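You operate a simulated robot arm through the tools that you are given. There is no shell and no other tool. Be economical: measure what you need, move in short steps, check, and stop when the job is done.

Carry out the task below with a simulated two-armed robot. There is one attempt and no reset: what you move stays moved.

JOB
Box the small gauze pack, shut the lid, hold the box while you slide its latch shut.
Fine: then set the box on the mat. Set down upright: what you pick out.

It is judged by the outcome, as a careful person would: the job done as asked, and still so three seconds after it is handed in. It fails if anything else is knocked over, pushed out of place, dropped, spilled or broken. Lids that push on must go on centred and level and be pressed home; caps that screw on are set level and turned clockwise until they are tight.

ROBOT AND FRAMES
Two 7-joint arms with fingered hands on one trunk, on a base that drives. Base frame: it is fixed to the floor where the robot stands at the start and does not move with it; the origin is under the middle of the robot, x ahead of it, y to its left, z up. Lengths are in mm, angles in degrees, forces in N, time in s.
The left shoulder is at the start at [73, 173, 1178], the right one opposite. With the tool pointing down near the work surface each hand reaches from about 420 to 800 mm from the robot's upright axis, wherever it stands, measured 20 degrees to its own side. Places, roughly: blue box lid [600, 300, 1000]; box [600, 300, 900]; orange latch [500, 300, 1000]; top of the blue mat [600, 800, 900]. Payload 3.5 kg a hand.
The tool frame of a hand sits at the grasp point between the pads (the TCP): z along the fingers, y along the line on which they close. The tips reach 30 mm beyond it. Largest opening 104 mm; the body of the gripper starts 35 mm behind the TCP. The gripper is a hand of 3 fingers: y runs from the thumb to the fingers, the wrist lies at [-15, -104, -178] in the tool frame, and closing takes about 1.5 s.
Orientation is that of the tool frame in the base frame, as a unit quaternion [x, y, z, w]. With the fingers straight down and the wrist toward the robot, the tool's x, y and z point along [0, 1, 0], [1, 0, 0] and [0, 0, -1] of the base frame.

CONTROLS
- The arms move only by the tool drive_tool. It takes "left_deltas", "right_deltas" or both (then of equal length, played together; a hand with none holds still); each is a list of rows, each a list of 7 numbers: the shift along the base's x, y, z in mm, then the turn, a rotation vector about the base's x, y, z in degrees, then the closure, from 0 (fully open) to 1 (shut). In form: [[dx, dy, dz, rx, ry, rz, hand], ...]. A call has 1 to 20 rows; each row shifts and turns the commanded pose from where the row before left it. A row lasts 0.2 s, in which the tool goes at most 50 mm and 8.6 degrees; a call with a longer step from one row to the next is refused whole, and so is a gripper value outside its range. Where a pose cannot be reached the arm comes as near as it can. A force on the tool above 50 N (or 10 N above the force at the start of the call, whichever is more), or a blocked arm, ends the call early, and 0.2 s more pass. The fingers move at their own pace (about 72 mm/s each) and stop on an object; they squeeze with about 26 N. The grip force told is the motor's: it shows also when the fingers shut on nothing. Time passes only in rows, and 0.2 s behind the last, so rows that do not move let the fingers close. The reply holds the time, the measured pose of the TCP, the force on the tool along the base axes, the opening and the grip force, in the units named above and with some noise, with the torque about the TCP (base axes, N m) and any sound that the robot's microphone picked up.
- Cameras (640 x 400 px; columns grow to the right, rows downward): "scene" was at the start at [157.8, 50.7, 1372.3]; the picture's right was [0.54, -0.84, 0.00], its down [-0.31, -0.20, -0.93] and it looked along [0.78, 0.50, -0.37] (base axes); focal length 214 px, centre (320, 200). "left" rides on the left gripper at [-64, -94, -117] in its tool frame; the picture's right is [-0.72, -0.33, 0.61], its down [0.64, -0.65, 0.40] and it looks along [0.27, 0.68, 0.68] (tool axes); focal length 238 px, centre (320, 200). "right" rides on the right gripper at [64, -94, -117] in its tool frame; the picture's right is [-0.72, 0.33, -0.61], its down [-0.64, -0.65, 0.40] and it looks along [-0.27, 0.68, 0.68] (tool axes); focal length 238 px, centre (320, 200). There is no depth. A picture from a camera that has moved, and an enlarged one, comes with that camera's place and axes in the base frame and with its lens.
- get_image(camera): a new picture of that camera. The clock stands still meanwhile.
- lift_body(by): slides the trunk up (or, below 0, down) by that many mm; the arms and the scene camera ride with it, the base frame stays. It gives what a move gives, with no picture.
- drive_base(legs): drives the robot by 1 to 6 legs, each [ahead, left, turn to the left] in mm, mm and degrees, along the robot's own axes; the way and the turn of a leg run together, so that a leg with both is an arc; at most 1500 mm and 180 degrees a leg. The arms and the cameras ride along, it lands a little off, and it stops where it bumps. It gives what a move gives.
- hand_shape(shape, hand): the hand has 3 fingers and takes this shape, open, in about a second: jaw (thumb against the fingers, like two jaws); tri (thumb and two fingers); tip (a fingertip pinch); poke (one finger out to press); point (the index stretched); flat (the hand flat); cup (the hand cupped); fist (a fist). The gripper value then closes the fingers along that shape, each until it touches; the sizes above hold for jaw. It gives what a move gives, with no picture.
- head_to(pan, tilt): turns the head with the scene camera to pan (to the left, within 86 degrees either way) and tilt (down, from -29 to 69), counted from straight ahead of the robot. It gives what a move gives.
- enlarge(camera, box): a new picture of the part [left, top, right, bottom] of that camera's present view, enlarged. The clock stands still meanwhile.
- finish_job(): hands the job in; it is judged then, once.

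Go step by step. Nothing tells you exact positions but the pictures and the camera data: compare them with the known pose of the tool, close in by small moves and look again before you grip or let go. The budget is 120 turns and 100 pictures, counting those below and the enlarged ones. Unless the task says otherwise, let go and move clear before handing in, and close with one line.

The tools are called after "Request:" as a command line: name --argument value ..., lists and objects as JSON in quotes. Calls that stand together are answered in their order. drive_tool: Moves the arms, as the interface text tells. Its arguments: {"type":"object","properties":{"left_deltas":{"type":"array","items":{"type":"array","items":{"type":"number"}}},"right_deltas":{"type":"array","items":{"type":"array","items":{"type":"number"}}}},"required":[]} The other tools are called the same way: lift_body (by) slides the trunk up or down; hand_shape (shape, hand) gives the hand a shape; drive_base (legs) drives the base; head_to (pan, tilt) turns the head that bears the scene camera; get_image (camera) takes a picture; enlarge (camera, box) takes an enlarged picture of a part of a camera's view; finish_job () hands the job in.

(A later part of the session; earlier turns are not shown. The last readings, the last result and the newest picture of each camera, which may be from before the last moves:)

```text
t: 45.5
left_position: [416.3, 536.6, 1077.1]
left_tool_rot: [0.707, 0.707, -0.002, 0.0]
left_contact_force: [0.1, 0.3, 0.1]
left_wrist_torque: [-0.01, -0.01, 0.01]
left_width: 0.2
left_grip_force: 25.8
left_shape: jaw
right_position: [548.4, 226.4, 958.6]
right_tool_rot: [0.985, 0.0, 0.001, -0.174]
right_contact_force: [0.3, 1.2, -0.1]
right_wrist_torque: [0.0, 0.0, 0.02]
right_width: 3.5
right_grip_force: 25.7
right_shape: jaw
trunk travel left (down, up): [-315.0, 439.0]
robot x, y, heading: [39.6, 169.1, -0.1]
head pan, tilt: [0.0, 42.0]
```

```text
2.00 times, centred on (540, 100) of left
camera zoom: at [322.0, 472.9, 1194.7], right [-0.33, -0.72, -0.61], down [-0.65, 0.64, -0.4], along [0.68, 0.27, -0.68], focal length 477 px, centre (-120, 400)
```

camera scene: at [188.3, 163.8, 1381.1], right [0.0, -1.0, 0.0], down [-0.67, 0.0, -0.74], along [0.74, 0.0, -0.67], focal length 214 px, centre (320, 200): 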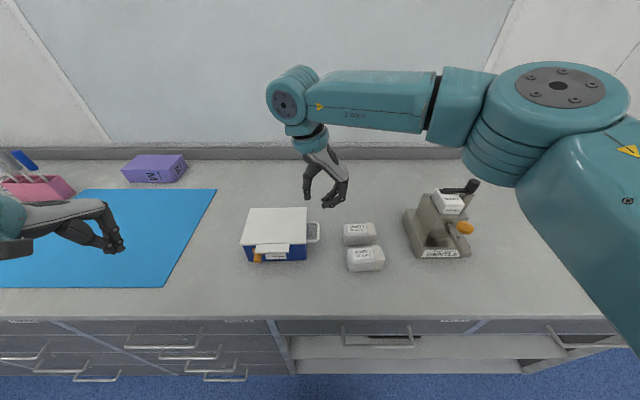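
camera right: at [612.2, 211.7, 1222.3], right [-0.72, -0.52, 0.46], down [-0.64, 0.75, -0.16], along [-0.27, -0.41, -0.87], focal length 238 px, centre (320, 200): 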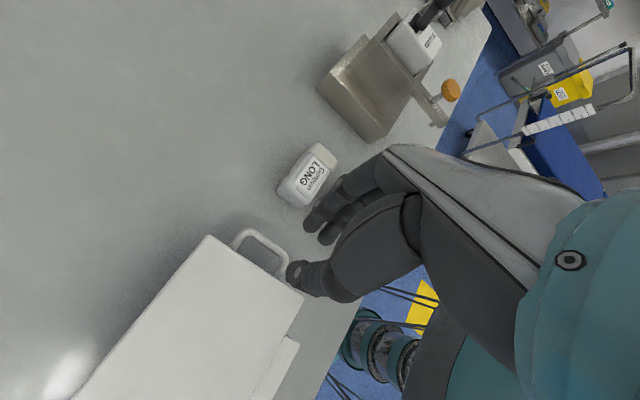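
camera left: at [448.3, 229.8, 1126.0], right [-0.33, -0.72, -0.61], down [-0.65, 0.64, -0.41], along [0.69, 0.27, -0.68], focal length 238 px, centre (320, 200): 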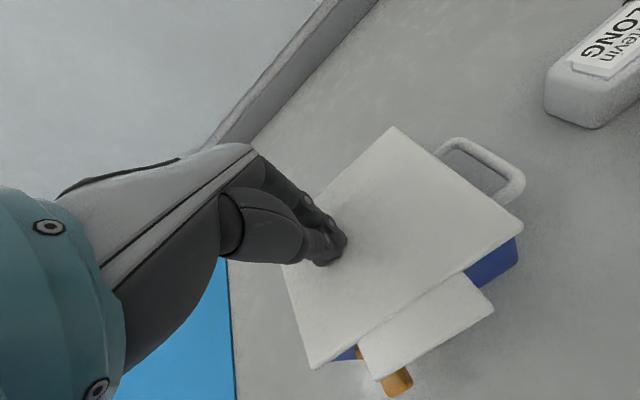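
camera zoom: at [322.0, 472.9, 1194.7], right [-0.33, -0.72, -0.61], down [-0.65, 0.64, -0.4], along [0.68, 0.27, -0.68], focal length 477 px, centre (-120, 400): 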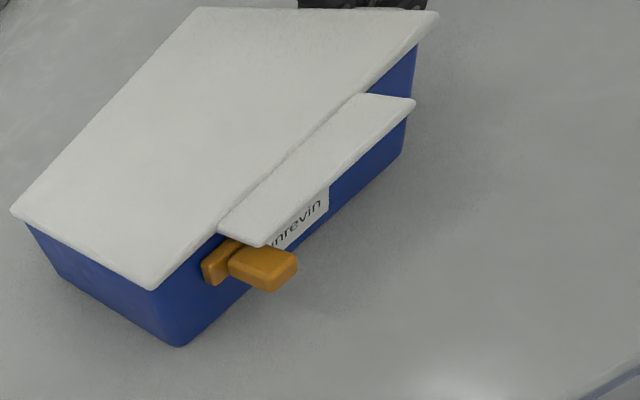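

Request:
drive_tool --left_deltas '[[0, -5, 0, 0, 0, -8.2, 1], [0, -5, 0, 0, 0, -8.2, 1], [0, -5, 0, 0, 0, -8.2, 1], [0, -5, 0, 0, 0, -8.2, 1], [0, -5, 0, 0, 0, -8.2, 1], [2, -10, 0, 0, 0, -8.2, 1], [2, -10, 0, 0, 0, -8.2, 1], [2, -10, 0, 0, 0, -8.2, 1], [2, -10, 0, 0, 0, -8.2, 1], [2, -10, 0, 0, 0, -8.2, 1], [2, -10, 0, 0, 0, -8.0, 1], [2, -8, -5, 0, -7.5, 0, 1], [2, -8, -5, 0, -7.5, 0, 1], [2, -8, -5, 0, -7.5, 0, 1], [0, -7, -5, 0, -7.5, 0, 1]]'

Request:
get_image --camera "scene"

Request:
get_image --camera "left"

```text
t: 48.6
left_position: [435.2, 418.6, 1056.9]
left_tool_rot: [0.966, 0.0, 0.26, -0.003]
left_contact_force: [0.8, -0.1, 0.3]
left_wrist_torque: [-0.02, 0.01, -0.02]
left_width: 0.4
left_grip_force: 25.9
left_shape: jaw
right_position: [548.1, 226.2, 959.8]
right_tool_rot: [0.985, 0.0, 0.001, -0.174]
right_contact_force: [-0.8, 0.1, 0.6]
right_wrist_torque: [0.01, -0.03, -0.05]
right_width: 4.0
right_grip_force: 26.1
right_shape: jaw
trunk travel left (down, up): [-315.0, 439.0]
robot x, y, heading: [43.5, 163.8, -0.1]
head pan, tilt: [0.0, 42.0]
```

```text
31 pictures are left
camera scene: at [187.9, 164.5, 1381.2], right [0.0, -1.0, 0.0], down [-0.67, 0.0, -0.74], along [0.74, 0.0, -0.67], focal length 214 px, centre (320, 200)
```

scene: 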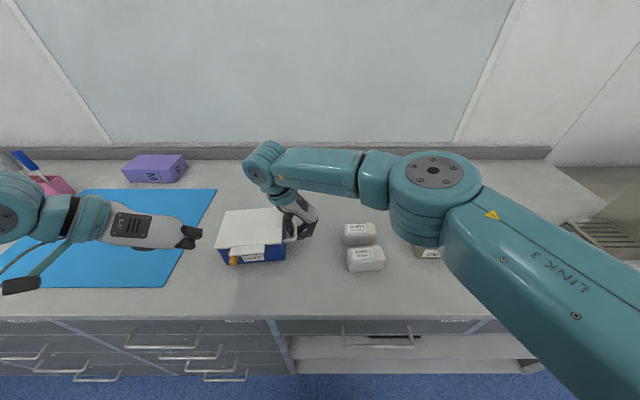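

```text
30 pictures are left
camera left: at [319.9, 512.7, 1126.5], right [-0.32, 0.33, -0.89], down [0.76, 0.65, -0.03], along [0.57, -0.68, -0.45], focal length 238 px, centre (320, 200)
```

left: 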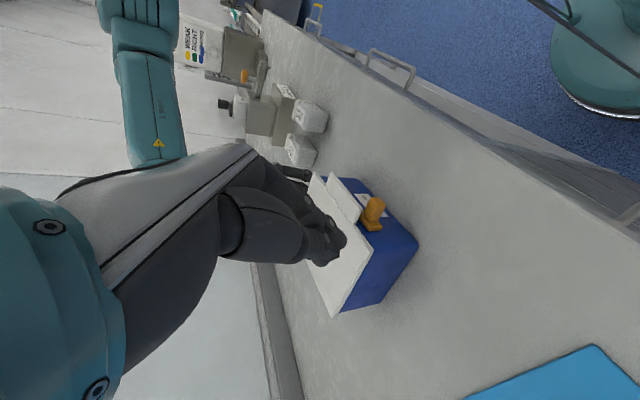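

Request:
drive_tool --left_deltas '[[0, 0, -40, 0, 0, 0, 1], [0, 0, -40, 0, 0, 0, 1], [-2, 0, -15, 0, 0, 0, 1]]'

Request:
enlarge --camera "scene" --box '[180, 200, 300, 290]'

Request:
enlarge --camera "left" --box '[230, 100, 480, 330]'

```text
t: 49.5
left_position: [434.2, 419.9, 958.9]
left_tool_rot: [0.966, 0.001, 0.259, -0.001]
left_contact_force: [0.7, 0.0, 0.2]
left_wrist_torque: [0.0, 0.01, -0.01]
left_width: 0.0
left_grip_force: 26.1
left_shape: jaw
right_position: [548.0, 225.7, 958.5]
right_tool_rot: [0.985, 0.0, 0.001, -0.173]
right_contact_force: [-0.1, 0.1, 0.6]
right_wrist_torque: [0.0, -0.01, -0.03]
right_width: 4.0
right_grip_force: 25.8
right_shape: jaw
trunk travel left (down, up): [-315.0, 439.0]
robot x, y, heading: [38.5, 166.1, -0.0]
head pan, tilt: [0.0, 42.0]
```

```text
4.44 times, centred on (240, 245) of scene
camera zoom: at [188.2, 164.5, 1381.1], right [0.0, -1.0, 0.0], down [-0.67, 0.0, -0.74], along [0.74, 0.0, -0.67], focal length 953 px, centre (676, 0)
```

zoom: 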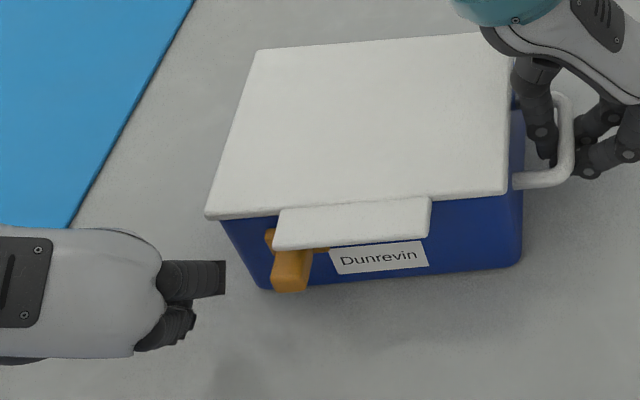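

```text
1.74 times, centred on (355, 215) of left
camera zoom: at [319.4, 513.3, 1029.0], right [-0.32, 0.33, -0.89], down [0.76, 0.65, -0.03], along [0.57, -0.68, -0.46], focal length 414 px, centre (259, 174)
```

zoom: 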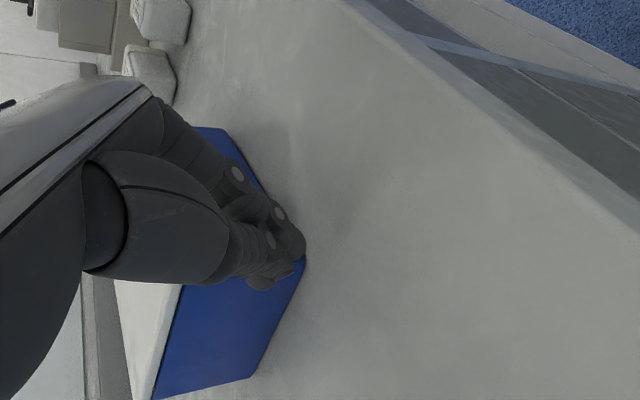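

Request:
drive_tool --left_deltas '[[5, -8, 0, 0, 0, 0, 1], [0, -8, 0, 0, 0, 0, 1], [0, -4, 0, 0, 0, 0, 1]]'

Request:
enlarge --camera "scene" --box '[190, 215, 290, 290]'

```text
t: 50.2
left_position: [438.7, 398.5, 961.2]
left_tool_rot: [0.966, 0.001, 0.258, -0.002]
left_contact_force: [-0.7, -0.8, 0.3]
left_wrist_torque: [-0.03, 0.03, -0.02]
left_width: 0.0
left_grip_force: 25.7
left_shape: jaw
right_position: [547.4, 225.6, 959.2]
right_tool_rot: [0.985, 0.0, 0.0, -0.174]
right_contact_force: [-0.2, -0.8, -0.4]
right_wrist_torque: [0.03, -0.01, -0.05]
right_width: 3.8
right_grip_force: 26.1
right_shape: jaw
trunk travel left (down, up): [-315.0, 439.0]
robot x, y, heading: [39.2, 164.2, 0.1]
head pan, tilt: [0.0, 42.0]
```

```text
5.33 times, centred on (240, 252) of scene
camera zoom: at [188.2, 164.4, 1381.1], right [0.0, -1.0, 0.0], down [-0.67, 0.0, -0.74], along [0.74, 0.0, -0.67], focal length 1144 px, centre (747, -80)
```

zoom: 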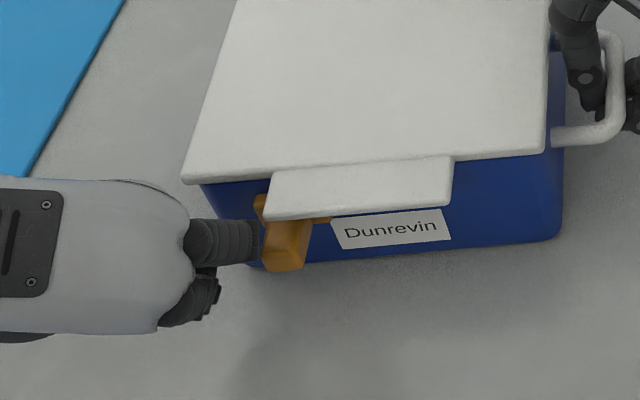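

Request:
drive_tool --left_deltas '[[0, -4, 0, 0, 0, 0, 1], [0, -4, 0, 0, 0, 0, 1], [0, -4, 0, 0, 0, 0, 1], [0, -4, 0, 0, 0, 0, 1]]'

Request:
enlarge --camera "scene" --box '[190, 215, 290, 290]'

```text
t: 51.2
left_position: [438.1, 384.2, 962.0]
left_tool_rot: [0.966, 0.0, 0.258, -0.001]
left_contact_force: [-0.6, 1.0, -0.1]
left_wrist_torque: [0.0, -0.01, 0.01]
left_width: 0.0
left_grip_force: 26.1
left_shape: jaw
right_position: [547.9, 226.0, 960.3]
right_tool_rot: [0.985, -0.001, 0.001, -0.173]
right_contact_force: [1.1, -0.1, 0.2]
right_wrist_torque: [0.0, -0.02, -0.03]
right_width: 3.5
right_grip_force: 26.3
right_shape: jaw
trunk travel left (down, up): [-315.0, 439.0]
robot x, y, heading: [38.8, 167.6, 0.1]
head pan, tilt: [0.0, 42.0]
```

```text
5.33 times, centred on (240, 252) of scene
camera zoom: at [188.2, 164.3, 1381.1], right [0.0, -1.0, 0.0], down [-0.67, 0.0, -0.74], along [0.74, 0.0, -0.67], focal length 1144 px, centre (747, -80)
```

zoom: 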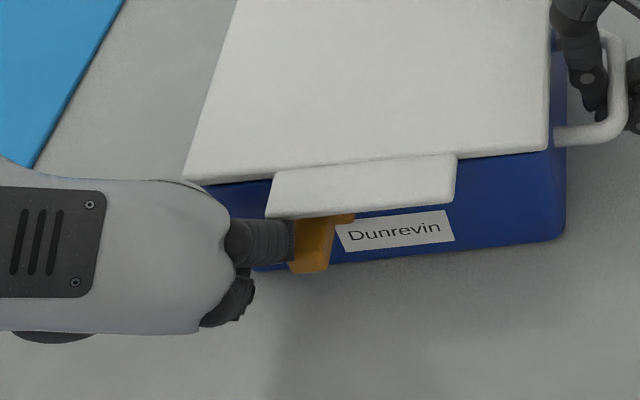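

The latch slides to the right with little force. I'll continue until it stops.

Request:
drive_tool --left_deltas '[[0, -4, 0, 0, 0, 0, 1], [0, -4, 0, 0, 0, 0, 1], [0, -4, 0, 0, 0, 0, 1], [0, -4, 0, 0, 0, 0, 1]]'

Request:
drive_tool --left_deltas '[[0, -4, 0, 0, 0, 0, 1], [0, -4, 0, 0, 0, 0, 1]]'

Request:
enlarge --camera "scene" --box '[190, 215, 290, 290]'

```text
t: 52.2
left_position: [437.6, 366.6, 962.8]
left_tool_rot: [0.966, 0.0, 0.258, -0.001]
left_contact_force: [-0.7, 0.4, 0.0]
left_wrist_torque: [-0.02, 0.0, -0.01]
left_width: 0.1
left_grip_force: 25.6
left_shape: jaw
right_position: [548.6, 226.6, 958.7]
right_tool_rot: [0.985, 0.0, 0.0, -0.174]
right_contact_force: [0.6, 0.3, -0.8]
right_wrist_torque: [-0.01, -0.05, 0.01]
right_width: 3.9
right_grip_force: 25.8
right_shape: jaw
trunk travel left (down, up): [-315.0, 439.0]
robot x, y, heading: [41.5, 162.3, 0.2]
head pan, tilt: [0.0, 42.0]
```

```text
t: 52.9
left_position: [435.1, 359.3, 962.8]
left_tool_rot: [0.966, 0.0, 0.258, -0.002]
left_contact_force: [0.0, 1.4, -0.1]
left_wrist_torque: [-0.01, 0.0, -0.01]
left_width: 0.0
left_grip_force: 26.4
left_shape: jaw
right_position: [548.9, 226.2, 959.2]
right_tool_rot: [0.985, 0.0, 0.0, -0.174]
right_contact_force: [0.6, -0.3, -1.2]
right_wrist_torque: [-0.02, -0.02, -0.03]
right_width: 3.5
right_grip_force: 26.1
right_shape: jaw
trunk travel left (down, up): [-315.0, 439.0]
robot x, y, heading: [39.7, 162.3, 0.2]
head pan, tilt: [0.0, 42.0]
```

```text
5.33 times, centred on (240, 252) of scene
camera zoom: at [188.3, 164.3, 1381.1], right [0.0, -1.0, 0.0], down [-0.67, 0.0, -0.74], along [0.74, 0.0, -0.67], focal length 1144 px, centre (747, -80)
```

zoom: 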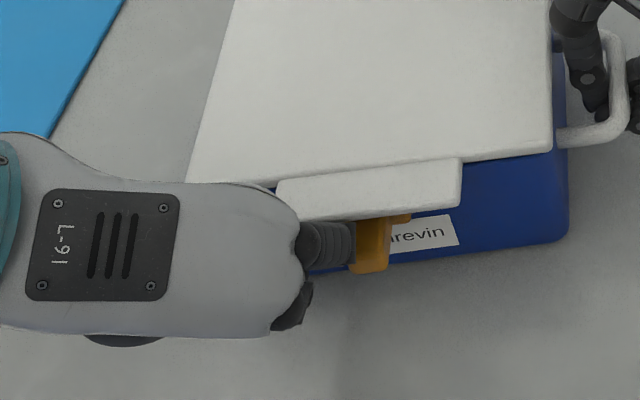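

Request:
drive_tool --left_deltas '[[0, -3, 0, 0, 0, 0, 1], [0, -3, 0, 0, 0, 0, 1]]'

Request:
drive_tool --left_deltas '[[0, -3, 0, 0, 0, 0, 1], [0, -3, 0, 0, 0, 0, 1]]'

Request:
enlarge --camera "scene" --box '[190, 215, 290, 290]'

```text
t: 53.5
left_position: [437.1, 353.3, 962.3]
left_tool_rot: [0.966, 0.0, 0.258, -0.002]
left_contact_force: [-0.3, 0.7, -0.3]
left_wrist_torque: [-0.04, 0.02, 0.0]
left_width: 0.2
left_grip_force: 26.1
left_shape: jaw
right_position: [548.6, 226.4, 959.8]
right_tool_rot: [0.985, 0.0, 0.0, -0.173]
right_contact_force: [1.0, -0.5, -0.4]
right_wrist_torque: [-0.01, -0.02, -0.03]
right_width: 3.7
right_grip_force: 25.8
right_shape: jaw
trunk travel left (down, up): [-315.0, 439.0]
robot x, y, heading: [37.2, 163.2, 0.1]
head pan, tilt: [0.0, 42.0]
```

```text
t: 54.0
left_position: [437.4, 346.9, 963.0]
left_tool_rot: [0.966, 0.001, 0.258, -0.002]
left_contact_force: [0.6, 0.0, -0.4]
left_wrist_torque: [-0.01, 0.0, 0.0]
left_width: 0.0
left_grip_force: 26.2
left_shape: jaw
right_position: [549.1, 226.9, 959.1]
right_tool_rot: [0.985, 0.0, 0.001, -0.174]
right_contact_force: [0.5, -0.9, -1.3]
right_wrist_torque: [0.02, -0.04, 0.0]
right_width: 3.7
right_grip_force: 26.2
right_shape: jaw
trunk travel left (down, up): [-315.0, 439.0]
robot x, y, heading: [38.2, 164.0, -0.2]
head pan, tilt: [0.0, 42.0]
```

```text
5.33 times, centred on (240, 252) of scene
camera zoom: at [188.2, 164.4, 1381.1], right [0.0, -1.0, 0.0], down [-0.67, 0.0, -0.74], along [0.74, 0.0, -0.67], focal length 1144 px, centre (747, -80)
```

zoom: 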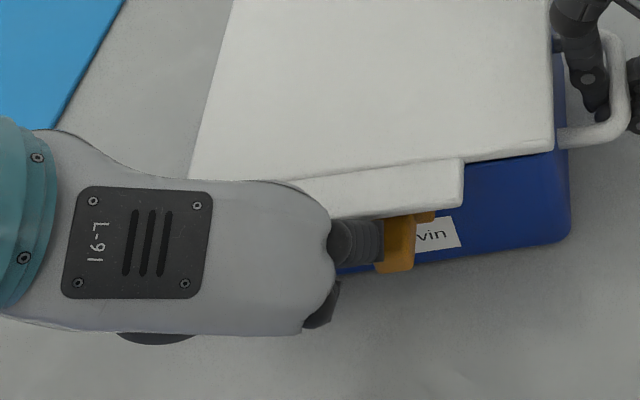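

Request:
drive_tool --left_deltas '[[0, -3, 0, 0, 0, 0, 1], [0, -3, 0, 0, 0, 0, 1]]'

Request:
drive_tool --left_deltas '[[0, -3, 0, 0, 0, 0, 1], [0, -2, 0, 0, 0, 0, 1]]'

Request:
drive_tool --left_deltas '[[0, -2, 0, 0, 0, 0, 1], [0, -2, 0, 0, 0, 0, 1]]'

Request:
enlarge --camera "scene" --box '[190, 215, 290, 290]'

```text
t: 54.6
left_position: [436.3, 341.5, 962.9]
left_tool_rot: [0.966, 0.001, 0.259, -0.002]
left_contact_force: [-3.4, 4.4, 1.5]
left_wrist_torque: [-0.02, -0.03, -0.02]
left_width: 0.1
left_grip_force: 26.2
left_shape: jaw
right_position: [550.0, 226.1, 959.5]
right_tool_rot: [0.985, -0.001, 0.001, -0.174]
right_contact_force: [3.7, -2.5, -2.1]
right_wrist_torque: [-0.04, -0.07, -0.06]
right_width: 3.6
right_grip_force: 26.1
right_shape: jaw
trunk travel left (down, up): [-315.0, 439.0]
robot x, y, heading: [37.0, 164.2, 0.0]
head pan, tilt: [0.0, 42.0]
```

```text
t: 55.2
left_position: [436.6, 337.4, 962.7]
left_tool_rot: [0.966, 0.0, 0.258, -0.002]
left_contact_force: [-8.7, 6.7, 4.4]
left_wrist_torque: [-0.11, -0.12, -0.1]
left_width: 0.2
left_grip_force: 25.9
left_shape: jaw
right_position: [549.2, 225.9, 958.7]
right_tool_rot: [0.985, -0.001, 0.001, -0.173]
right_contact_force: [8.3, -7.1, -3.8]
right_wrist_torque: [-0.04, -0.1, -0.03]
right_width: 3.4
right_grip_force: 25.7
right_shape: jaw
trunk travel left (down, up): [-315.0, 439.0]
robot x, y, heading: [39.2, 164.2, -0.0]
head pan, tilt: [0.0, 42.0]
```

```text
t: 55.9
left_position: [436.2, 332.6, 961.3]
left_tool_rot: [0.966, 0.0, 0.259, -0.002]
left_contact_force: [-8.1, 9.7, 2.8]
left_wrist_torque: [-0.13, -0.1, -0.09]
left_width: 0.1
left_grip_force: 25.7
left_shape: jaw
right_position: [548.6, 226.6, 959.3]
right_tool_rot: [0.985, -0.001, 0.001, -0.173]
right_contact_force: [9.4, -8.7, -3.4]
right_wrist_torque: [-0.09, -0.17, 0.0]
right_width: 3.3
right_grip_force: 25.6
right_shape: jaw
trunk travel left (down, up): [-315.0, 439.0]
robot x, y, heading: [39.8, 161.4, -0.0]
head pan, tilt: [0.0, 42.0]
```

```text
5.33 times, centred on (240, 252) of scene
camera zoom: at [188.2, 164.5, 1381.1], right [0.0, -1.0, 0.0], down [-0.67, 0.0, -0.74], along [0.74, 0.0, -0.67], focal length 1144 px, centre (747, -80)
```

zoom: 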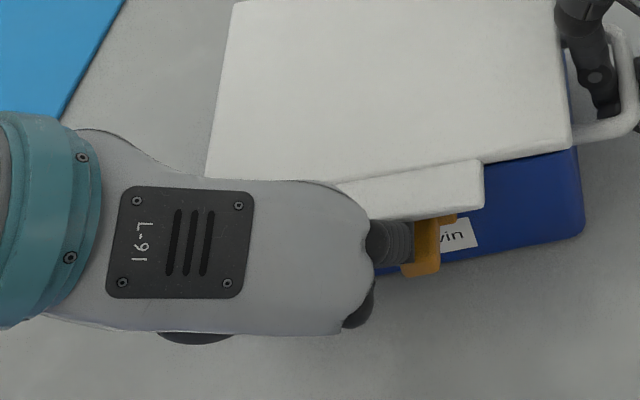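

The latch hit its end stop: it no longer moves relative to the tongue, and force rose to about 10 N. I'll back the left hand off and inspect.

Request:
drive_tool --left_deltas '[[0, 6, 0, 0, 0, 0, 1], [0, 20, 0, 0, 0, 0, 1], [-10, 40, 0, 0, 0, 0, 1], [-10, 40, 10, 0, 0, 0, 1], [0, 20, 40, 0, 0, 0, 1], [0, 20, 40, 0, 0, 0, 1], [0, 20, 40, 0, 0, 0, 1]]'

Request:
enlarge --camera "scene" --box '[190, 180, 340, 290]'

```text
t: 57.5
left_position: [416.1, 498.6, 1090.7]
left_tool_rot: [0.966, 0.0, 0.26, -0.002]
left_contact_force: [0.1, 0.4, 0.9]
left_wrist_torque: [-0.03, -0.01, -0.02]
left_width: 0.1
left_grip_force: 26.0
left_shape: jaw
right_position: [548.4, 226.3, 959.6]
right_tool_rot: [0.985, 0.0, 0.001, -0.174]
right_contact_force: [0.0, -0.5, -1.5]
right_wrist_torque: [0.0, 0.0, -0.06]
right_width: 3.4
right_grip_force: 26.1
right_shape: jaw
trunk travel left (down, up): [-315.0, 439.0]
robot x, y, heading: [39.8, 164.7, -0.1]
head pan, tilt: [0.0, 42.0]
```

```text
3.64 times, centred on (265, 235) of scene
camera zoom: at [188.0, 164.4, 1381.2], right [0.0, -1.0, 0.0], down [-0.67, 0.0, -0.74], along [0.74, 0.0, -0.67], focal length 780 px, centre (520, 73)
```

zoom: 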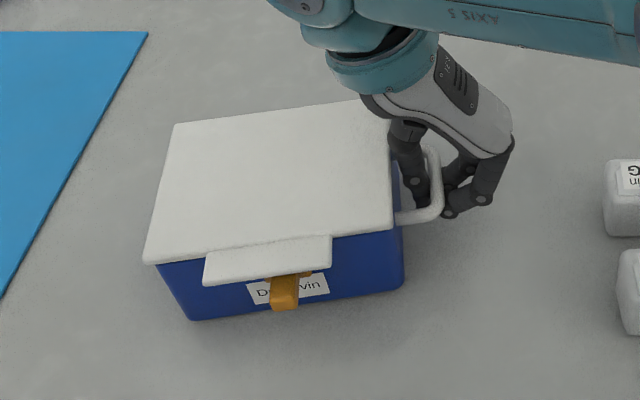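

Request:
drive_tool --right_deltas '[[0, 0, 6, 0, 0, 0, 1], [0, 0, 7, 0, 0, 0, 1], [0, 0, 7, 0, 0, 0, 1], [0, 0, 0, 0, 0, 0, 1]]'

Request:
enlarge --camera "scene" --box '[190, 180, 340, 290]'

```text
t: 58.5
left_position: [418.5, 498.0, 1090.0]
left_tool_rot: [0.966, 0.001, 0.258, -0.002]
left_contact_force: [-0.4, -0.7, 0.0]
left_wrist_torque: [0.03, 0.05, 0.0]
left_width: 0.0
left_grip_force: 25.8
left_shape: jaw
right_position: [548.5, 226.9, 978.5]
right_tool_rot: [0.985, -0.001, 0.0, -0.174]
right_contact_force: [-0.1, 0.5, -1.2]
right_wrist_torque: [0.01, 0.0, -0.01]
right_width: 3.5
right_grip_force: 26.1
right_shape: jaw
trunk travel left (down, up): [-315.0, 439.0]
robot x, y, heading: [41.6, 163.9, -0.0]
head pan, tilt: [0.0, 42.0]
```

```text
3.64 times, centred on (265, 235) of scene
camera zoom: at [188.3, 164.5, 1381.1], right [0.0, -1.0, 0.0], down [-0.67, 0.0, -0.74], along [0.74, 0.0, -0.67], focal length 780 px, centre (520, 73)
```

zoom: 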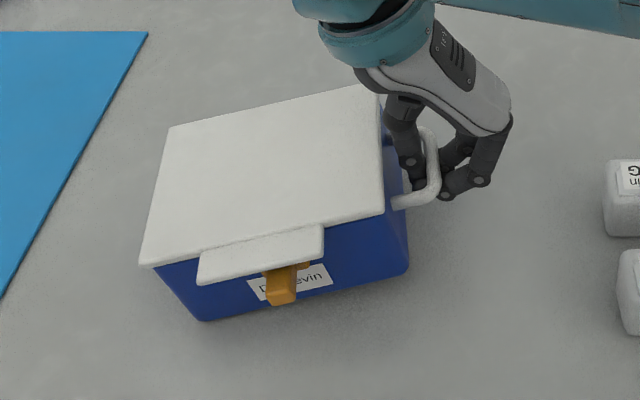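

The grip acts as a hinge, so the left end stays on the counter. I'll set it back down, brace the left wall with the left fingertips, and lift the box level with both hands.

Request:
drive_tool --left_deltas '[[10, 0, 0, 0, 7.5, 0, 1], [10, 0, 0, 0, 7.5, 0, 1], [12, 0, 0, 0, 7.5, 0, 1], [15, 0, 0, 0, 7.5, 0, 1], [15, -5, -10, -6.25, 0, 0, 1], [15, -5, -10, -6.25, 0, 0, 1], [16, -5, -10, -6.25, 0, 0, 1], [16, -5, -10, -6.25, 0, 0, 1], [0, -5, -30, 0, 0, 0, 1], [0, -5, -35, 0, 0, 0, 1], [0, 0, -17, 0, 0, 0, 1]]' --right_deltas '[[0, 0, -5, 0, 0, 0, 1], [0, 0, -5, 0, 0, 0, 1], [0, 0, -5, 0, 0, 0, 1], [0, 0, -4, 0, 0, 0, 1], [0, 0, 0, 0, 0, 0, 1], [0, 0, 0, 0, 0, 0, 1], [0, 0, 0, 0, 0, 0, 1], [0, 0, 0, 0, 0, 0, 1], [0, 0, 0, 0, 0, 0, 1], [0, 0, 0, 0, 0, 0, 1], [0, 0, 0, 0, 0, 0, 1]]'

Request:
enlarge --camera "scene" --box '[160, 180, 340, 290]'

```text
t: 60.9
left_position: [525.8, 470.5, 970.8]
left_tool_rot: [0.977, 0.001, 0.0, 0.214]
left_contact_force: [0.4, -0.1, -0.4]
left_wrist_torque: [-0.03, 0.02, -0.01]
left_width: 0.0
left_grip_force: 26.2
left_shape: jaw
right_position: [548.7, 225.7, 962.3]
right_tool_rot: [0.985, 0.0, 0.0, -0.173]
right_contact_force: [0.0, 0.7, -0.7]
right_wrist_torque: [0.0, -0.01, -0.01]
right_width: 3.3
right_grip_force: 26.0
right_shape: jaw
trunk travel left (down, up): [-315.0, 439.0]
robot x, y, heading: [41.1, 162.7, 0.1]
head pan, tilt: [0.0, 42.0]
```

```text
3.56 times, centred on (250, 235) of scene
camera zoom: at [188.2, 164.5, 1381.1], right [0.0, -1.0, 0.0], down [-0.67, 0.0, -0.74], along [0.74, 0.0, -0.67], focal length 763 px, centre (569, 76)
```

zoom: 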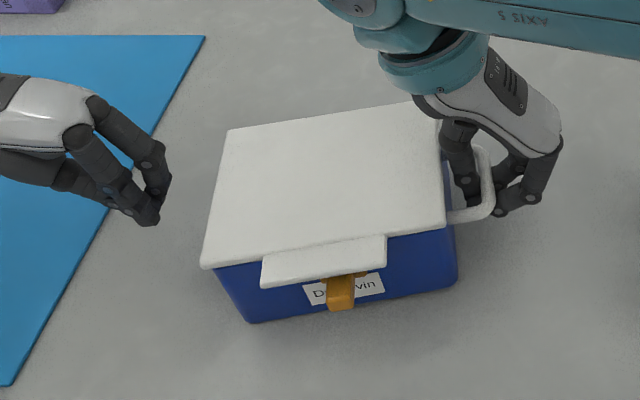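

Request:
drive_tool --left_deltas '[[0, 20, 0, 0, 0, 0, 0.7], [0, 10, 0, 0, 0, 0, 0.52], [0, 0, -8, 0, 0, 0, 0.52], [0, 0, -8, 0, 0, 0, 0.52], [0, 0, 0, 0, 0, 0, 0.52]]'

Request:
enlarge --camera "scene" --box '[160, 180, 340, 290]'

```text
t: 62.0
left_position: [526.8, 498.8, 954.8]
left_tool_rot: [0.977, 0.0, -0.001, 0.214]
left_contact_force: [-0.1, -0.4, 0.7]
left_wrist_torque: [0.04, -0.01, 0.0]
left_width: 49.3
left_grip_force: 0.0
left_shape: jaw
right_position: [548.6, 227.1, 960.6]
right_tool_rot: [0.985, 0.0, 0.0, -0.173]
right_contact_force: [0.3, 1.0, -0.8]
right_wrist_torque: [-0.02, 0.0, -0.05]
right_width: 3.2
right_grip_force: 26.6
right_shape: jaw
trunk travel left (down, up): [-315.0, 439.0]
robot x, y, heading: [36.8, 161.9, -0.0]
head pan, tilt: [0.0, 42.0]
```

```text
3.56 times, centred on (250, 235) of scene
camera zoom: at [188.2, 164.5, 1381.1], right [0.0, -1.0, 0.0], down [-0.67, 0.0, -0.74], along [0.74, 0.0, -0.67], focal length 763 px, centre (569, 76)
```

zoom: 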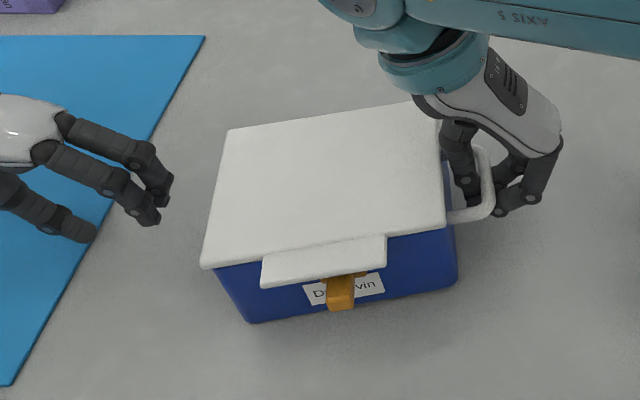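

Request:
drive_tool --left_deltas '[[0, 30, 30, 0, 0, 0, 0.52]]'

Request:
hand_shape --hand "left" --shape "flat"

Request:
enlarge --camera "scene" --box '[140, 180, 320, 290]'

```text
t: 62.5
left_position: [526.9, 529.8, 986.8]
left_tool_rot: [0.977, 0.0, -0.001, 0.215]
left_contact_force: [0.3, -0.6, -0.1]
left_wrist_torque: [0.04, -0.01, 0.02]
left_width: 49.2
left_grip_force: 0.0
left_shape: jaw
right_position: [548.9, 226.3, 960.2]
right_tool_rot: [0.985, -0.001, 0.001, -0.174]
right_contact_force: [0.1, 0.5, -1.6]
right_wrist_torque: [-0.01, 0.02, -0.02]
right_width: 3.4
right_grip_force: 25.5
right_shape: jaw
trunk travel left (down, up): [-315.0, 439.0]
robot x, y, heading: [38.9, 164.0, 0.2]
head pan, tilt: [0.0, 42.0]
```

```text
t: 63.4
left_position: [526.2, 530.9, 985.8]
left_tool_rot: [0.977, 0.0, -0.001, 0.215]
left_contact_force: [-0.5, -1.0, 0.3]
left_wrist_torque: [0.01, -0.04, -0.03]
left_width: 96.1
left_grip_force: 0.0
left_shape: flat
right_position: [548.5, 227.5, 960.3]
right_tool_rot: [0.985, 0.0, 0.001, -0.174]
right_contact_force: [0.5, 0.3, -1.2]
right_wrist_torque: [0.0, 0.01, -0.02]
right_width: 3.2
right_grip_force: 25.9
right_shape: jaw
trunk travel left (down, up): [-315.0, 439.0]
robot x, y, heading: [39.9, 165.8, -0.1]
head pan, tilt: [0.0, 42.0]
```

```text
3.56 times, centred on (230, 235) of scene
camera zoom: at [188.2, 164.5, 1381.1], right [0.0, -1.0, 0.0], down [-0.67, 0.0, -0.74], along [0.74, 0.0, -0.67], focal length 763 px, centre (640, 76)
```

zoom: 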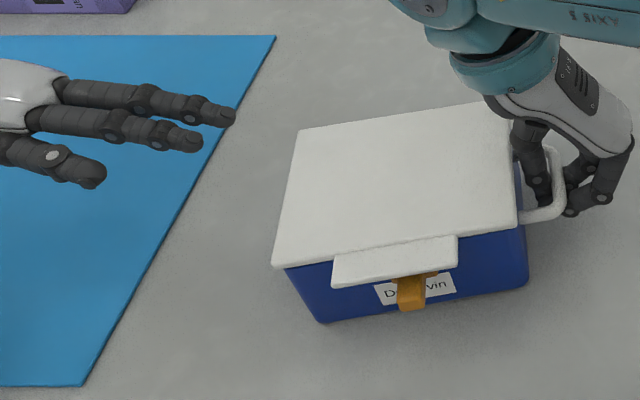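

Request:
drive_tool --left_deltas '[[0, 8, 0, 6.25, 0, 0, 0], [0, 8, 0, 6.25, 0, 0, 0], [0, 4, 0, 6.25, 0, 0, 0], [0, 0, 0, 6.25, 0, 0, 0], [0, 0, -25, 0, 0, 0, 0], [0, 0, -20, 0, 0, 0, 0]]'

Request:
enlarge --camera "scene" --box '[160, 190, 300, 280]'

```text
t: 64.8
left_position: [525.0, 550.3, 941.3]
left_tool_rot: [1.0, 0.0, -0.001, -0.001]
left_contact_force: [0.6, -0.4, 1.1]
left_wrist_torque: [-0.02, 0.03, 0.0]
left_width: 96.2
left_grip_force: 0.0
left_shape: flat
right_position: [548.8, 226.5, 961.3]
right_tool_rot: [0.985, 0.0, 0.001, -0.174]
right_contact_force: [0.7, 0.6, -1.6]
right_wrist_torque: [0.06, 0.0, -0.01]
right_width: 3.4
right_grip_force: 26.0
right_shape: jaw
trunk travel left (down, up): [-315.0, 439.0]
robot x, y, heading: [39.8, 163.4, -0.4]
head pan, tilt: [0.0, 42.0]
```

```text
4.44 times, centred on (230, 235) of scene
camera zoom: at [188.3, 164.5, 1381.1], right [0.0, -1.0, 0.0], down [-0.67, 0.0, -0.74], along [0.74, 0.0, -0.67], focal length 953 px, centre (720, 44)
```

zoom: 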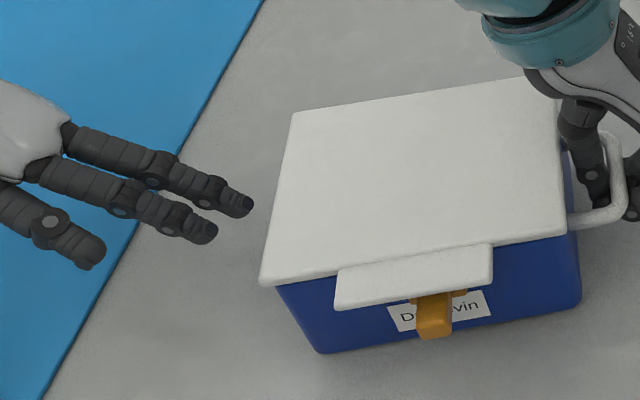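

Request:
drive_tool --left_deltas '[[0, -14, 0, 0, 0, 0, 0], [0, -12, 0, 0, 0, 0, 0], [0, -6, 0, 0, 0, 0, 0]]'

Request:
drive_tool --left_deltas '[[0, -3, 0, 0, 0, 0, 0], [0, -3, 0, 0, 0, 0, 0]]'

Request:
drive_tool --left_deltas '[[0, -3, 0, 0, 0, 0, 0], [0, -2, 0, 0, 0, 0, 0]]'

Request:
enlarge --camera "scene" --box '[180, 190, 320, 280]'

```text
t: 65.5
left_position: [527.4, 518.5, 940.0]
left_tool_rot: [1.0, -0.001, -0.001, -0.001]
left_contact_force: [0.3, 2.2, 0.5]
left_wrist_torque: [-0.05, -0.01, 0.04]
left_width: 95.8
left_grip_force: 0.0
left_shape: flat
right_position: [548.1, 226.5, 960.8]
right_tool_rot: [0.985, 0.0, 0.001, -0.174]
right_contact_force: [0.0, -1.5, -0.9]
right_wrist_torque: [-0.02, 0.03, -0.03]
right_width: 2.9
right_grip_force: 25.7
right_shape: jaw
trunk travel left (down, up): [-315.0, 439.0]
robot x, y, heading: [40.9, 164.5, 0.1]
head pan, tilt: [0.0, 42.0]
```

```text
t: 66.2
left_position: [527.8, 510.7, 939.7]
left_tool_rot: [1.0, 0.0, -0.001, -0.002]
left_contact_force: [-1.8, 7.0, 0.9]
left_wrist_torque: [-0.04, -0.03, -0.06]
left_width: 96.0
left_grip_force: 0.1
left_shape: flat
right_position: [548.6, 225.8, 961.6]
right_tool_rot: [0.985, -0.001, 0.001, -0.173]
right_contact_force: [-0.5, -5.9, -1.0]
right_wrist_torque: [-0.08, 0.0, -0.04]
right_width: 3.2
right_grip_force: 26.0
right_shape: jaw
trunk travel left (down, up): [-315.0, 439.0]
robot x, y, heading: [40.9, 166.1, 0.1]
head pan, tilt: [0.0, 42.0]
```

```text
t: 66.8
left_position: [526.8, 505.6, 939.5]
left_tool_rot: [1.0, 0.0, 0.0, -0.002]
left_contact_force: [-0.8, 9.4, 0.4]
left_wrist_torque: [0.02, 0.0, 0.06]
left_width: 95.8
left_grip_force: 0.0
left_shape: flat
right_position: [547.3, 225.5, 961.1]
right_tool_rot: [0.985, -0.001, 0.001, -0.174]
right_contact_force: [-0.3, -8.4, -0.5]
right_wrist_torque: [-0.05, 0.03, -0.08]
right_width: 3.1
right_grip_force: 26.1
right_shape: jaw
trunk travel left (down, up): [-315.0, 439.0]
robot x, y, heading: [43.1, 165.9, -0.1]
head pan, tilt: [0.0, 42.0]
```

```text
4.44 times, centred on (250, 235) of scene
camera zoom: at [187.9, 164.5, 1381.2], right [0.0, -1.0, 0.0], down [-0.67, 0.0, -0.74], along [0.74, 0.0, -0.67], focal length 953 px, centre (631, 44)
```

zoom: 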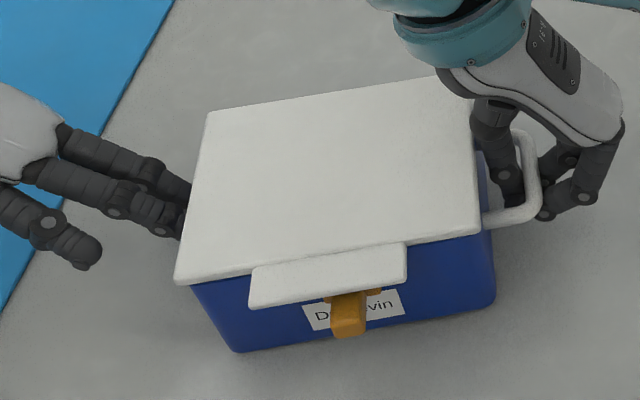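

The squeeze holds steady at about 9 N, with the fingertips under the lid edge. I'll lift a little with both hands and check the tilt.

Request:
drive_tool --left_deltas '[[0, -3, 0, 0, 0, 0, 0], [0, 0, 3, 0, 0, 0, 0], [0, 0, 5, 0, 0, 0, 0], [0, 0, 6, 0, 0, 0, 0], [0, 0, 6, 0, 0, 0, 0]]' --right_deltas '[[0, 0, 0, 0, 0, 0, 1], [0, 0, 3, 0, 0, 0, 1], [0, 0, 5, 0, 0, 0, 1], [0, 0, 6, 0, 0, 0, 1], [0, 0, 6, 0, 0, 0, 1]]'

Request:
enlarge --camera "scene" --box '[180, 190, 320, 280]'

```text
t: 68.0
left_position: [527.6, 502.1, 959.2]
left_tool_rot: [1.0, 0.0, 0.0, -0.002]
left_contact_force: [-1.2, 3.1, -2.3]
left_wrist_torque: [0.26, 0.04, 0.01]
left_width: 96.0
left_grip_force: 0.1
left_shape: flat
right_position: [549.7, 229.0, 981.1]
right_tool_rot: [0.985, -0.001, 0.0, -0.174]
right_contact_force: [0.2, -3.2, -0.5]
right_wrist_torque: [0.02, 0.02, -0.04]
right_width: 2.7
right_grip_force: 26.6
right_shape: jaw
trunk travel left (down, up): [-315.0, 439.0]
robot x, y, heading: [40.2, 164.8, -0.1]
head pan, tilt: [0.0, 42.0]
```

```text
4.44 times, centred on (250, 235) of scene
camera zoom: at [188.2, 164.5, 1381.1], right [0.0, -1.0, 0.0], down [-0.67, 0.0, -0.74], along [0.74, 0.0, -0.67], focal length 953 px, centre (631, 44)
```

zoom: 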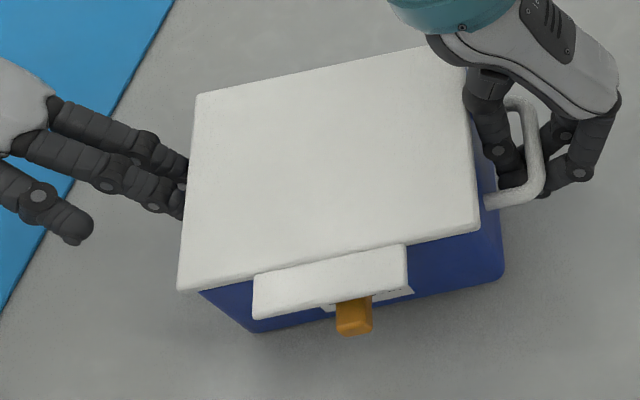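

The front edge drooped because only the rear finger bore on the yawed wall. I'll lower it, back off, and square the left hand to the wall so both fingers bear.

Request:
drive_tool --left_deltas '[[0, 0, -6, 0, 0, 0, 0], [0, 0, -6, 0, 0, 0, 0], [0, 0, -6, 0, 0, 0, 0], [0, 0, -2, 0, 0, 0, 0], [0, 12, 0, 0, 0, 0, 0], [-10, 3, 0, 0, 0, 5, 0], [-12, 0, 0, 0, 0, 5, 0]]' --right_deltas '[[0, 0, -6, 0, 0, 0, 1], [0, 0, -6, 0, 0, 0, 1], [0, 0, -6, 0, 0, 0, 1], [0, 0, -2, 0, 0, 0, 1], [0, 0, 0, 0, 0, 0, 1], [0, 0, 0, 0, 0, 0, 1], [0, 0, 0, 0, 0, 0, 1]]'

Request:
enlarge --camera "scene" --box '[180, 190, 320, 280]'

```text
t: 69.5
left_position: [505.2, 517.3, 941.3]
left_tool_rot: [0.996, 0.087, -0.001, -0.002]
left_contact_force: [-0.2, 0.1, 0.4]
left_wrist_torque: [0.01, 0.04, -0.01]
left_width: 96.0
left_grip_force: 0.1
left_shape: flat
right_position: [549.1, 226.9, 960.5]
right_tool_rot: [0.985, 0.001, 0.0, -0.173]
right_contact_force: [-1.1, 0.5, -1.2]
right_wrist_torque: [0.03, 0.02, -0.04]
right_width: 2.8
right_grip_force: 25.8
right_shape: jaw
trunk travel left (down, up): [-315.0, 439.0]
robot x, y, heading: [41.1, 162.3, -0.2]
head pan, tilt: [0.0, 42.0]
```

```text
4.44 times, centred on (250, 235) of scene
camera zoom: at [187.9, 164.5, 1381.2], right [0.0, -1.0, 0.0], down [-0.67, 0.0, -0.74], along [0.74, 0.0, -0.67], focal length 953 px, centre (631, 44)
```

zoom: 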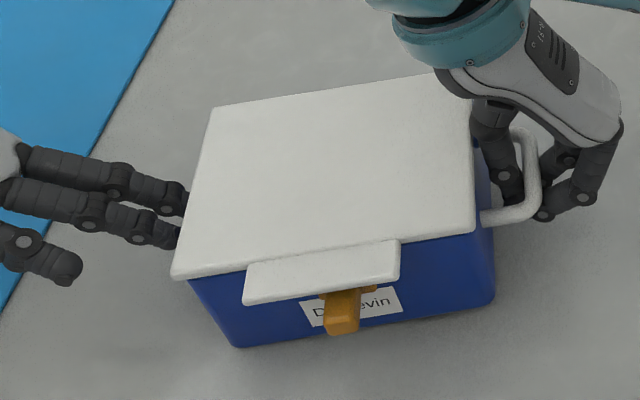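

Request:
drive_tool --left_deltas '[[1, -6, 0, 0, 0, 0, 0], [1, -4, 0, 0, 0, 0, 0], [0.5, -3, 0, 0, 0, 0, 0]]'

Request:
drive_tool --left_deltas '[[0.5, -3, 0, 0, 0, 0, 0], [0.5, -3, 0, 0, 0, 0, 0]]'

Request:
drive_tool --left_deltas '[[0.5, -3, 0, 0, 0, 0, 0], [0.5, -3, 0, 0, 0, 0, 0]]'

```text
t: 70.3
left_position: [505.2, 505.5, 940.5]
left_tool_rot: [0.996, 0.087, -0.001, -0.001]
left_contact_force: [-0.3, 4.2, 1.1]
left_wrist_torque: [-0.04, -0.01, 0.05]
left_width: 95.9
left_grip_force: 0.0
left_shape: flat
right_position: [549.0, 226.8, 961.0]
right_tool_rot: [0.985, -0.001, 0.001, -0.172]
right_contact_force: [-0.4, -3.2, -1.9]
right_wrist_torque: [0.01, 0.02, -0.01]
right_width: 2.7
right_grip_force: 26.3
right_shape: jaw
trunk travel left (down, up): [-315.0, 439.0]
robot x, y, heading: [40.6, 165.8, -0.1]
head pan, tilt: [0.0, 42.0]
```

```text
t: 71.0
left_position: [506.9, 498.0, 940.1]
left_tool_rot: [0.996, 0.087, 0.0, -0.001]
left_contact_force: [-2.3, 8.0, 0.9]
left_wrist_torque: [-0.03, -0.04, 0.1]
left_width: 96.0
left_grip_force: 0.0
left_shape: flat
right_position: [549.6, 225.3, 960.5]
right_tool_rot: [0.985, 0.0, 0.0, -0.173]
right_contact_force: [1.5, -6.1, 0.9]
right_wrist_torque: [0.06, 0.06, -0.03]
right_width: 2.6
right_grip_force: 25.6
right_shape: jaw
trunk travel left (down, up): [-315.0, 439.0]
robot x, y, heading: [39.3, 164.1, -0.3]
head pan, tilt: [0.0, 42.0]
```

```text
t: 71.5
left_position: [508.1, 493.4, 940.4]
left_tool_rot: [0.996, 0.088, 0.0, -0.003]
left_contact_force: [-2.5, 16.4, 1.7]
left_wrist_torque: [-0.01, -0.03, 0.09]
left_width: 95.8
left_grip_force: 0.0
left_shape: flat
right_position: [548.7, 226.2, 960.7]
right_tool_rot: [0.985, -0.001, 0.002, -0.173]
right_contact_force: [1.1, -13.6, 3.2]
right_wrist_torque: [0.27, 0.01, -0.09]
right_width: 2.7
right_grip_force: 26.0
right_shape: jaw
trunk travel left (down, up): [-315.0, 439.0]
robot x, y, heading: [41.0, 163.1, -0.3]
head pan, tilt: [0.0, 42.0]
```

Request:
drive_tool --left_deltas '[[0, 0, 4, 0, 0, 0, 0], [0, 0, 5, 0, 0, 0, 0], [0, 0, 5, 0, 0, 0, 0], [0, 0, 6, 0, 0, 0, 0]]' --right_deltas '[[0, 0, 4, 0, 0, 0, 1], [0, 0, 5, 0, 0, 0, 1], [0, 0, 5, 0, 0, 0, 1], [0, 0, 6, 0, 0, 0, 1]]'

Request:
enlarge --camera "scene" --box '[180, 190, 320, 280]'

```text
t: 72.5
left_position: [510.0, 493.0, 958.4]
left_tool_rot: [0.996, 0.087, -0.001, -0.002]
left_contact_force: [-1.5, 9.2, -3.9]
left_wrist_torque: [0.49, 0.06, 0.06]
left_width: 96.1
left_grip_force: 0.0
left_shape: flat
right_position: [548.0, 227.7, 980.1]
right_tool_rot: [0.985, -0.001, 0.0, -0.173]
right_contact_force: [1.3, -9.3, 1.9]
right_wrist_torque: [0.14, -0.01, -0.03]
right_width: 2.5
right_grip_force: 25.5
right_shape: jaw
trunk travel left (down, up): [-315.0, 439.0]
robot x, y, heading: [41.5, 165.7, -0.1]
head pan, tilt: [0.0, 42.0]
```

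```text
4.44 times, centred on (250, 235) of scene
camera zoom: at [188.3, 164.5, 1381.1], right [0.0, -1.0, 0.0], down [-0.67, 0.0, -0.74], along [0.74, 0.0, -0.67], focal length 953 px, centre (631, 44)
```

zoom: 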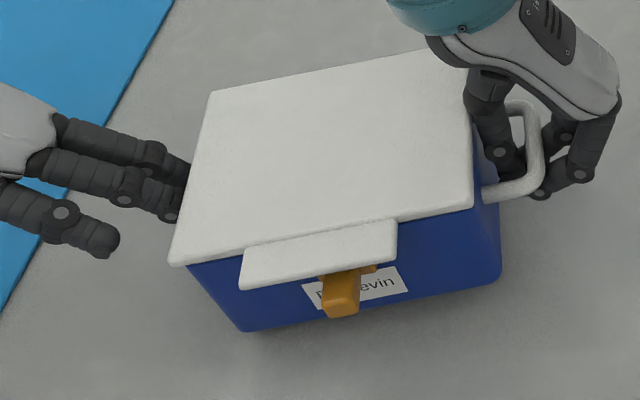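

Request:
drive_tool --left_deltas '[[0.5, -2, 0, 0, 0, 0, 0], [0, 0, 6, 0, 0, 0, 0], [0, 0, 6, 0, 0, 0, 0], [0, 0, 0, 0, 0, 0, 0]]' --right_deltas '[[0, 0, 0, 0, 0, 0, 1], [0, 0, 6, 0, 0, 0, 1], [0, 0, 6, 0, 0, 0, 1], [0, 0, 0, 0, 0, 0, 1]]'

Request:
drive_base --legs '[[0, 80, 0]]'

Request:
get_image --camera "scene"

```text
t: 73.5
left_position: [509.2, 491.9, 971.3]
left_tool_rot: [0.996, 0.087, -0.001, -0.002]
left_contact_force: [-1.6, 10.7, -5.1]
left_wrist_torque: [0.53, 0.1, 0.07]
left_width: 96.0
left_grip_force: 0.1
left_shape: flat
right_position: [549.9, 228.0, 990.2]
right_tool_rot: [0.985, -0.001, 0.001, -0.173]
right_contact_force: [2.0, -10.8, 0.5]
right_wrist_torque: [0.16, 0.0, -0.01]
right_width: 2.7
right_grip_force: 25.3
right_shape: jaw
trunk travel left (down, up): [-315.0, 439.0]
robot x, y, heading: [38.2, 165.9, -0.3]
head pan, tilt: [0.0, 42.0]
```

```text
t: 74.6
left_position: [510.2, 571.4, 971.1]
left_tool_rot: [0.996, 0.088, -0.001, -0.001]
left_contact_force: [-2.1, 11.1, -4.6]
left_wrist_torque: [0.48, 0.07, 0.09]
left_width: 95.9
left_grip_force: 0.0
left_shape: flat
right_position: [549.6, 307.2, 991.4]
right_tool_rot: [0.985, -0.001, 0.001, -0.172]
right_contact_force: [0.7, -10.9, 0.9]
right_wrist_torque: [0.13, 0.06, 0.01]
right_width: 2.7
right_grip_force: 25.8
right_shape: jaw
trunk travel left (down, up): [-315.0, 439.0]
robot x, y, heading: [40.7, 243.4, -0.3]
head pan, tilt: [0.0, 42.0]
```

```text
12 pictures are left
camera scene: at [188.5, 244.9, 1381.1], right [0.0, -1.0, 0.0], down [-0.67, 0.0, -0.74], along [0.74, 0.0, -0.67], focal length 214 px, centre (320, 200)
```

scene: 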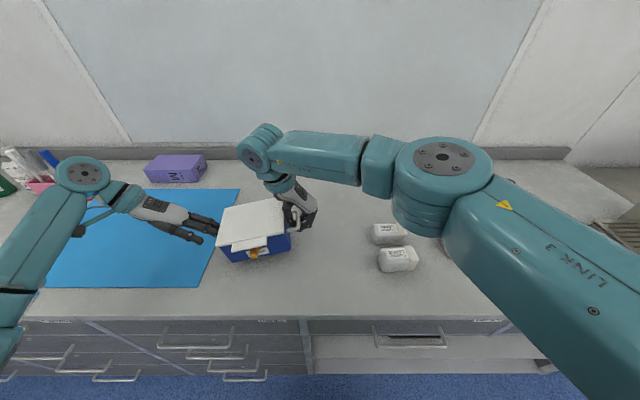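

Request:
drive_base --legs '[[0, 140, 0], [0, 140, 0]]'

Request:
enlarge --camera "scene" --box '[140, 170, 380, 320]'

```text
t: 76.8
left_position: [513.5, 842.8, 971.4]
left_tool_rot: [0.996, 0.084, -0.001, -0.002]
left_contact_force: [-0.8, 10.4, -4.7]
left_wrist_torque: [0.47, 0.12, 0.07]
left_width: 95.8
left_grip_force: 0.1
left_shape: flat
right_position: [550.3, 579.4, 991.2]
right_tool_rot: [0.985, -0.005, 0.002, -0.172]
right_contact_force: [1.9, -10.0, 1.4]
right_wrist_torque: [0.17, 0.0, -0.02]
right_width: 2.7
right_grip_force: 26.4
right_shape: jaw
trunk travel left (down, up): [-315.0, 439.0]
robot x, y, heading: [40.7, 515.6, -0.5]
head pan, tilt: [0.0, 42.0]
```

```text
2.67 times, centred on (260, 245) of scene
camera zoom: at [189.7, 518.7, 1381.1], right [-0.01, -1.0, 0.0], down [-0.67, 0.01, -0.74], along [0.74, -0.01, -0.67], focal length 572 px, centre (480, 80)
```

zoom: 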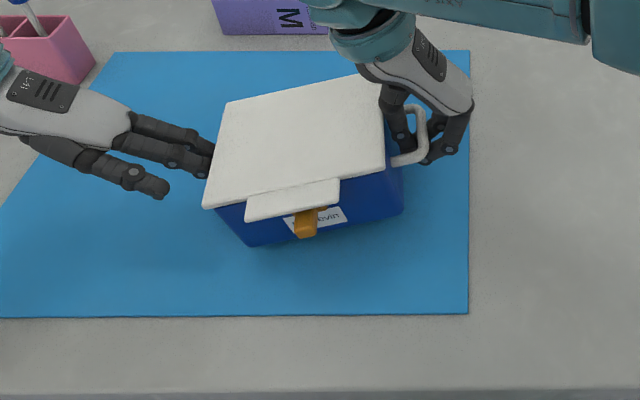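

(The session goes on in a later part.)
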